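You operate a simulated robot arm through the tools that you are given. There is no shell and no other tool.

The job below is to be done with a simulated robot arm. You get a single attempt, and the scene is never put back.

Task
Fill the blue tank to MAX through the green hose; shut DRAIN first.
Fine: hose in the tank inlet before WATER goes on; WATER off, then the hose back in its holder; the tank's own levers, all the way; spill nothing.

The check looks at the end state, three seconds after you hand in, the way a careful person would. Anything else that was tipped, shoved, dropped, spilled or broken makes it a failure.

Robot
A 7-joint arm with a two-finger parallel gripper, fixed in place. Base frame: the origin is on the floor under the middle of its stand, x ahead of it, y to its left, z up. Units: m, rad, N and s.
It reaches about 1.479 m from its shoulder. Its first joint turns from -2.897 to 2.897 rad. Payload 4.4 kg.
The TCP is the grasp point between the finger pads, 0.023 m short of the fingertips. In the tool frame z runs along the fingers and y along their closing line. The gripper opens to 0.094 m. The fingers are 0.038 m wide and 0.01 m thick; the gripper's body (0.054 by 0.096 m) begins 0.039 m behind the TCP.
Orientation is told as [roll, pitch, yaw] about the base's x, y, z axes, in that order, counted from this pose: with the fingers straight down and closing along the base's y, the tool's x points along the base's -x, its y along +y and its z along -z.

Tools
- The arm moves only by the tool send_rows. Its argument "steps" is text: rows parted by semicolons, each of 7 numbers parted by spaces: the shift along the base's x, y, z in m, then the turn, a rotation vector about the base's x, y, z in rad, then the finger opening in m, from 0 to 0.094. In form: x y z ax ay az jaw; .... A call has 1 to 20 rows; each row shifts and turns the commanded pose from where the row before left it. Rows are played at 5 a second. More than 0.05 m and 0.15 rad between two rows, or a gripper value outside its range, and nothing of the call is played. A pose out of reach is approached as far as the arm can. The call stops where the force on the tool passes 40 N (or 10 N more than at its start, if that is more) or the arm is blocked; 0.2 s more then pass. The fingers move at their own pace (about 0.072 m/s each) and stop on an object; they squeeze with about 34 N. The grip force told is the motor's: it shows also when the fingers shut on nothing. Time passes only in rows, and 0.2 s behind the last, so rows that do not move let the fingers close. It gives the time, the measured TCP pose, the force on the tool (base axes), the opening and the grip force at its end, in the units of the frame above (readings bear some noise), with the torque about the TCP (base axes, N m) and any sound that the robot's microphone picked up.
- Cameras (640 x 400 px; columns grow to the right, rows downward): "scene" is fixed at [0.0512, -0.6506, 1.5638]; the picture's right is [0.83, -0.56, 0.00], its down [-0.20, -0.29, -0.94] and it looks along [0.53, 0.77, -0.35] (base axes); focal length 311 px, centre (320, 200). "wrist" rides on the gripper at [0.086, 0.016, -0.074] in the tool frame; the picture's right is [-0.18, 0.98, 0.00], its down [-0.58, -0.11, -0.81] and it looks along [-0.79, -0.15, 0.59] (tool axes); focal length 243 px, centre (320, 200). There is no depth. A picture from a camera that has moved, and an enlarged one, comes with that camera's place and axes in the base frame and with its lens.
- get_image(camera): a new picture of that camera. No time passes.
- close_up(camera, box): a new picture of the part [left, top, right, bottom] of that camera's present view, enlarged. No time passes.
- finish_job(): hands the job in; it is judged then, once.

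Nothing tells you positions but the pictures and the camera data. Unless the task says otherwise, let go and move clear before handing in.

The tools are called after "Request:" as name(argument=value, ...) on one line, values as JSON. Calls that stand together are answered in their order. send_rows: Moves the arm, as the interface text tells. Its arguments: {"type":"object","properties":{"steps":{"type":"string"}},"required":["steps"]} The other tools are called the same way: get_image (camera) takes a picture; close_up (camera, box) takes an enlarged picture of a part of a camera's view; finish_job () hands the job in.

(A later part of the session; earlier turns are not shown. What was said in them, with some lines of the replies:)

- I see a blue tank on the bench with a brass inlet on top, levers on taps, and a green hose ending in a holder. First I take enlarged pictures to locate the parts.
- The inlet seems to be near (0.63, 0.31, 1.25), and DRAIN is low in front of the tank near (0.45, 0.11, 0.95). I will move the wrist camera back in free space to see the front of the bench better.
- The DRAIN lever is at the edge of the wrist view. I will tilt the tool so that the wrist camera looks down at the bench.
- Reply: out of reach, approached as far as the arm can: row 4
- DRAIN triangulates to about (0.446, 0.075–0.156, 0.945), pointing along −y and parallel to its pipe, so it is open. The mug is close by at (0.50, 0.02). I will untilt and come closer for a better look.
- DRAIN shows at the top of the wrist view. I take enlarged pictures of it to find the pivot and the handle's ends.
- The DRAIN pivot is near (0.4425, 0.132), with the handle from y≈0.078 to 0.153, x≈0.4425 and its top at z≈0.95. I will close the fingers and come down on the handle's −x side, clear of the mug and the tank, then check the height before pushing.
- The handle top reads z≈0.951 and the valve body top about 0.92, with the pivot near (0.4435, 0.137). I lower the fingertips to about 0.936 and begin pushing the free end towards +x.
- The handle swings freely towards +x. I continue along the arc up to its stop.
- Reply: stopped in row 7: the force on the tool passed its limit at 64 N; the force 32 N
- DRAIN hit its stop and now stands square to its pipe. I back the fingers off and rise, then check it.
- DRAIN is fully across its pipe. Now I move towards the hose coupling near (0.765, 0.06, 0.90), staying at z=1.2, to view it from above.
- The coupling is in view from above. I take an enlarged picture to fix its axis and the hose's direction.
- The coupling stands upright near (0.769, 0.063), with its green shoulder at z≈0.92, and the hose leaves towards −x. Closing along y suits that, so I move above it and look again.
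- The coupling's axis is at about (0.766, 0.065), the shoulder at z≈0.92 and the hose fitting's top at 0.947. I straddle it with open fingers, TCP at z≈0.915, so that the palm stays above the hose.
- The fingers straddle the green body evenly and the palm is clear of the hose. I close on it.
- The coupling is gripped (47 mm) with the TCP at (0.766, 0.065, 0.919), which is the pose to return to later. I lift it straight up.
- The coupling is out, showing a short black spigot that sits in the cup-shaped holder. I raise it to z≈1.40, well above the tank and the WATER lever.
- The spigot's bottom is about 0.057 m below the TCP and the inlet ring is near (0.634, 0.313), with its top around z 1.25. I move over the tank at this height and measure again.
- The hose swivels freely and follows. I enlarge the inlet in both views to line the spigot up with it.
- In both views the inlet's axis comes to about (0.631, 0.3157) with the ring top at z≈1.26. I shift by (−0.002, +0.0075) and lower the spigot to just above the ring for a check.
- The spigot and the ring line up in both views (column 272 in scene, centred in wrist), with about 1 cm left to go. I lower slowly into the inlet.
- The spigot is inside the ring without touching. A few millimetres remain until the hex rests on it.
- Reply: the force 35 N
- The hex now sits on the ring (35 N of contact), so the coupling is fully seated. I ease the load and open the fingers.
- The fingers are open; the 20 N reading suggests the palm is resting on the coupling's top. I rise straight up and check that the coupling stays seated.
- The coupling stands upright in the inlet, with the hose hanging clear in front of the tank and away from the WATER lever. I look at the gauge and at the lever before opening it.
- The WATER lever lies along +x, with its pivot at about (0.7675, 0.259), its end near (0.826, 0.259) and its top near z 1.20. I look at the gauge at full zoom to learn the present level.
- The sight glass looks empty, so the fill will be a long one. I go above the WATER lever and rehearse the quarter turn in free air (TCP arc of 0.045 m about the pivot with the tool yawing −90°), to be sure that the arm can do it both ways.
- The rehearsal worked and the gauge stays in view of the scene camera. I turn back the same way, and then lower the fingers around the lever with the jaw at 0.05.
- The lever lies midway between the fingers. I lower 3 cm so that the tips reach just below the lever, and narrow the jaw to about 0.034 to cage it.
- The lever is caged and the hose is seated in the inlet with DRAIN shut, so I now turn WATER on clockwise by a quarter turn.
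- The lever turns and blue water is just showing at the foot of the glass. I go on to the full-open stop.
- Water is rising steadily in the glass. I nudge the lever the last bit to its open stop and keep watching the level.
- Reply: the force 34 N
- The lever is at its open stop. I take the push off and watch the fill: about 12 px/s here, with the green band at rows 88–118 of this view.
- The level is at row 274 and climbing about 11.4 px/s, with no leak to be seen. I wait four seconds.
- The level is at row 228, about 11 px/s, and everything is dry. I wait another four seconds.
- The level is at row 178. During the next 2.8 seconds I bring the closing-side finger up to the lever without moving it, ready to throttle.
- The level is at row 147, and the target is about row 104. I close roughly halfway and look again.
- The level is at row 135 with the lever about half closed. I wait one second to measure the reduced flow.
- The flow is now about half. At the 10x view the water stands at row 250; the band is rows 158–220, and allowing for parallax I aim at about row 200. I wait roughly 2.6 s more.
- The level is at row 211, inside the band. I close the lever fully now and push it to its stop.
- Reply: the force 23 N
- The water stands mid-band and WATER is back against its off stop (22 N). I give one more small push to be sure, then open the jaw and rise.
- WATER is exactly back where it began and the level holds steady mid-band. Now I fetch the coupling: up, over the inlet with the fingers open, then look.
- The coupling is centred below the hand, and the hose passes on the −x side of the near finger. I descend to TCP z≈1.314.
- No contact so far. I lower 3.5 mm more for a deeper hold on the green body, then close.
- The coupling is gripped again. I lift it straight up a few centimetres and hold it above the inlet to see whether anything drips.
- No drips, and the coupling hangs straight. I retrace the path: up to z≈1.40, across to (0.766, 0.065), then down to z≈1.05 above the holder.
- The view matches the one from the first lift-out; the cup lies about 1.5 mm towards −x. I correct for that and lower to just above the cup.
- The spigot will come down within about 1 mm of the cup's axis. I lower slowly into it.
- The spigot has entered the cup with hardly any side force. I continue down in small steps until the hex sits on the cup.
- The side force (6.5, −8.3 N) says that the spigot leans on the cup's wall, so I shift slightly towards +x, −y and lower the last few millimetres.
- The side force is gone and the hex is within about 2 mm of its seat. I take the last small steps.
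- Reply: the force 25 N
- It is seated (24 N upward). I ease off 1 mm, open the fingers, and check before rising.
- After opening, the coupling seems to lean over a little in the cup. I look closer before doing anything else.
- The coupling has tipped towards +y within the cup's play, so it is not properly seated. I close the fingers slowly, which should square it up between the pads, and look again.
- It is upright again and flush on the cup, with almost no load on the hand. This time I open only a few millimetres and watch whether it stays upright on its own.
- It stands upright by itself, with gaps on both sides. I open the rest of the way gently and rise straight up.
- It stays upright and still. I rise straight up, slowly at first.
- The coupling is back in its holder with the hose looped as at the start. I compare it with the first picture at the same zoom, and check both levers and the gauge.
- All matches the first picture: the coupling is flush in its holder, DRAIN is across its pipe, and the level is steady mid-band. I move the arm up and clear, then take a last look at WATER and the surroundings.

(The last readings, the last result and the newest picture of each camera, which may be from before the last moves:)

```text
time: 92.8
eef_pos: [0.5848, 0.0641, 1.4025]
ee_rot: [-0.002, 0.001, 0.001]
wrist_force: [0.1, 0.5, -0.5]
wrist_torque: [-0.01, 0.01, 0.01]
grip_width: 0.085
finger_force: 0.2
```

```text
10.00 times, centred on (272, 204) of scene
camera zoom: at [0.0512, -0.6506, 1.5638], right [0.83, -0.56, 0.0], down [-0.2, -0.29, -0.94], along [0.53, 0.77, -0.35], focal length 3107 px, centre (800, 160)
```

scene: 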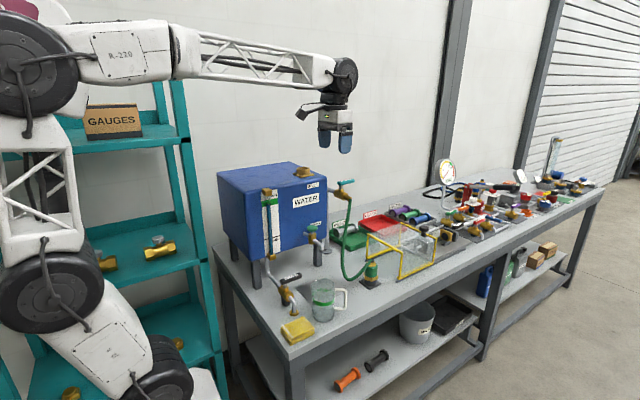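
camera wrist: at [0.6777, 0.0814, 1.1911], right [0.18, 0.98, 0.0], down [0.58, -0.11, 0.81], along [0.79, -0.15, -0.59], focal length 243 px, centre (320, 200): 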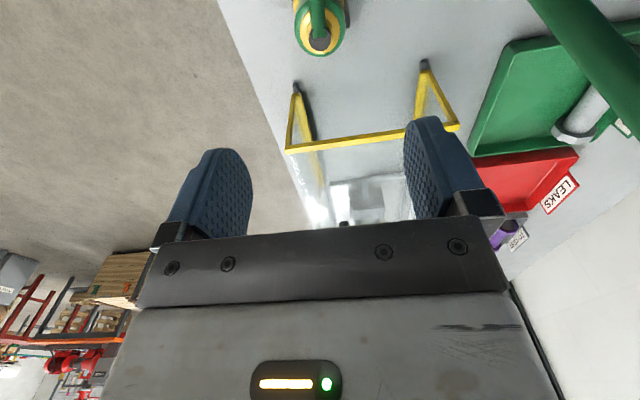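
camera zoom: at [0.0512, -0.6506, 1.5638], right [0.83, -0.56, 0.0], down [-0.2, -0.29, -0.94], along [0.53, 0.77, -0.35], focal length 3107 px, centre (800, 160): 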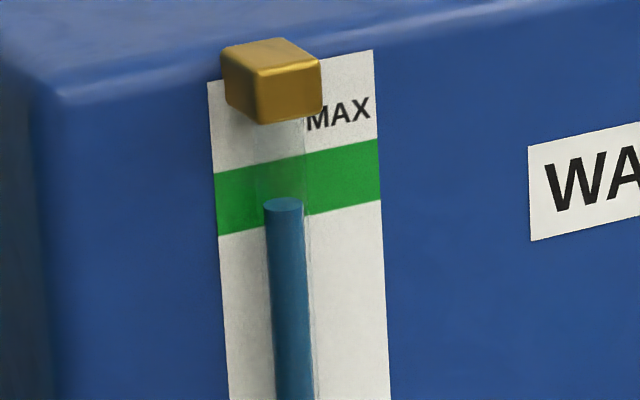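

The tank's level is within the MAX band and steady, WATER and DRAIN are both fully shut, the hose stands in its holder, and nothing else has moved or got wet. The arm is clear, so I hand the job in.

Request:
finish_job()

```text
The job is handed in.
```

The blue tank is filled to MAX through the green hose, and the job is handed in. I don't have the judge's result.

- **DRAIN:** shut first, pushed all the way to its stop.
- **Filling:** the hose was seated in the tank inlet before I turned WATER on. The level now stands about mid-way in the green MAX band. It has held steady since WATER went off.
- **WATER:** turned off all the way to its stop before I took the hose out.
- **Hose:** back in its holder, upright and flush. When I first let go it tipped slightly in the cup, so I gripped it again, squared it up and released it gently. It has stayed put since.
- **Surroundings:** I saw no drips or spills, and nothing else looks moved. The gripper is empty and the arm is clear of the bench.
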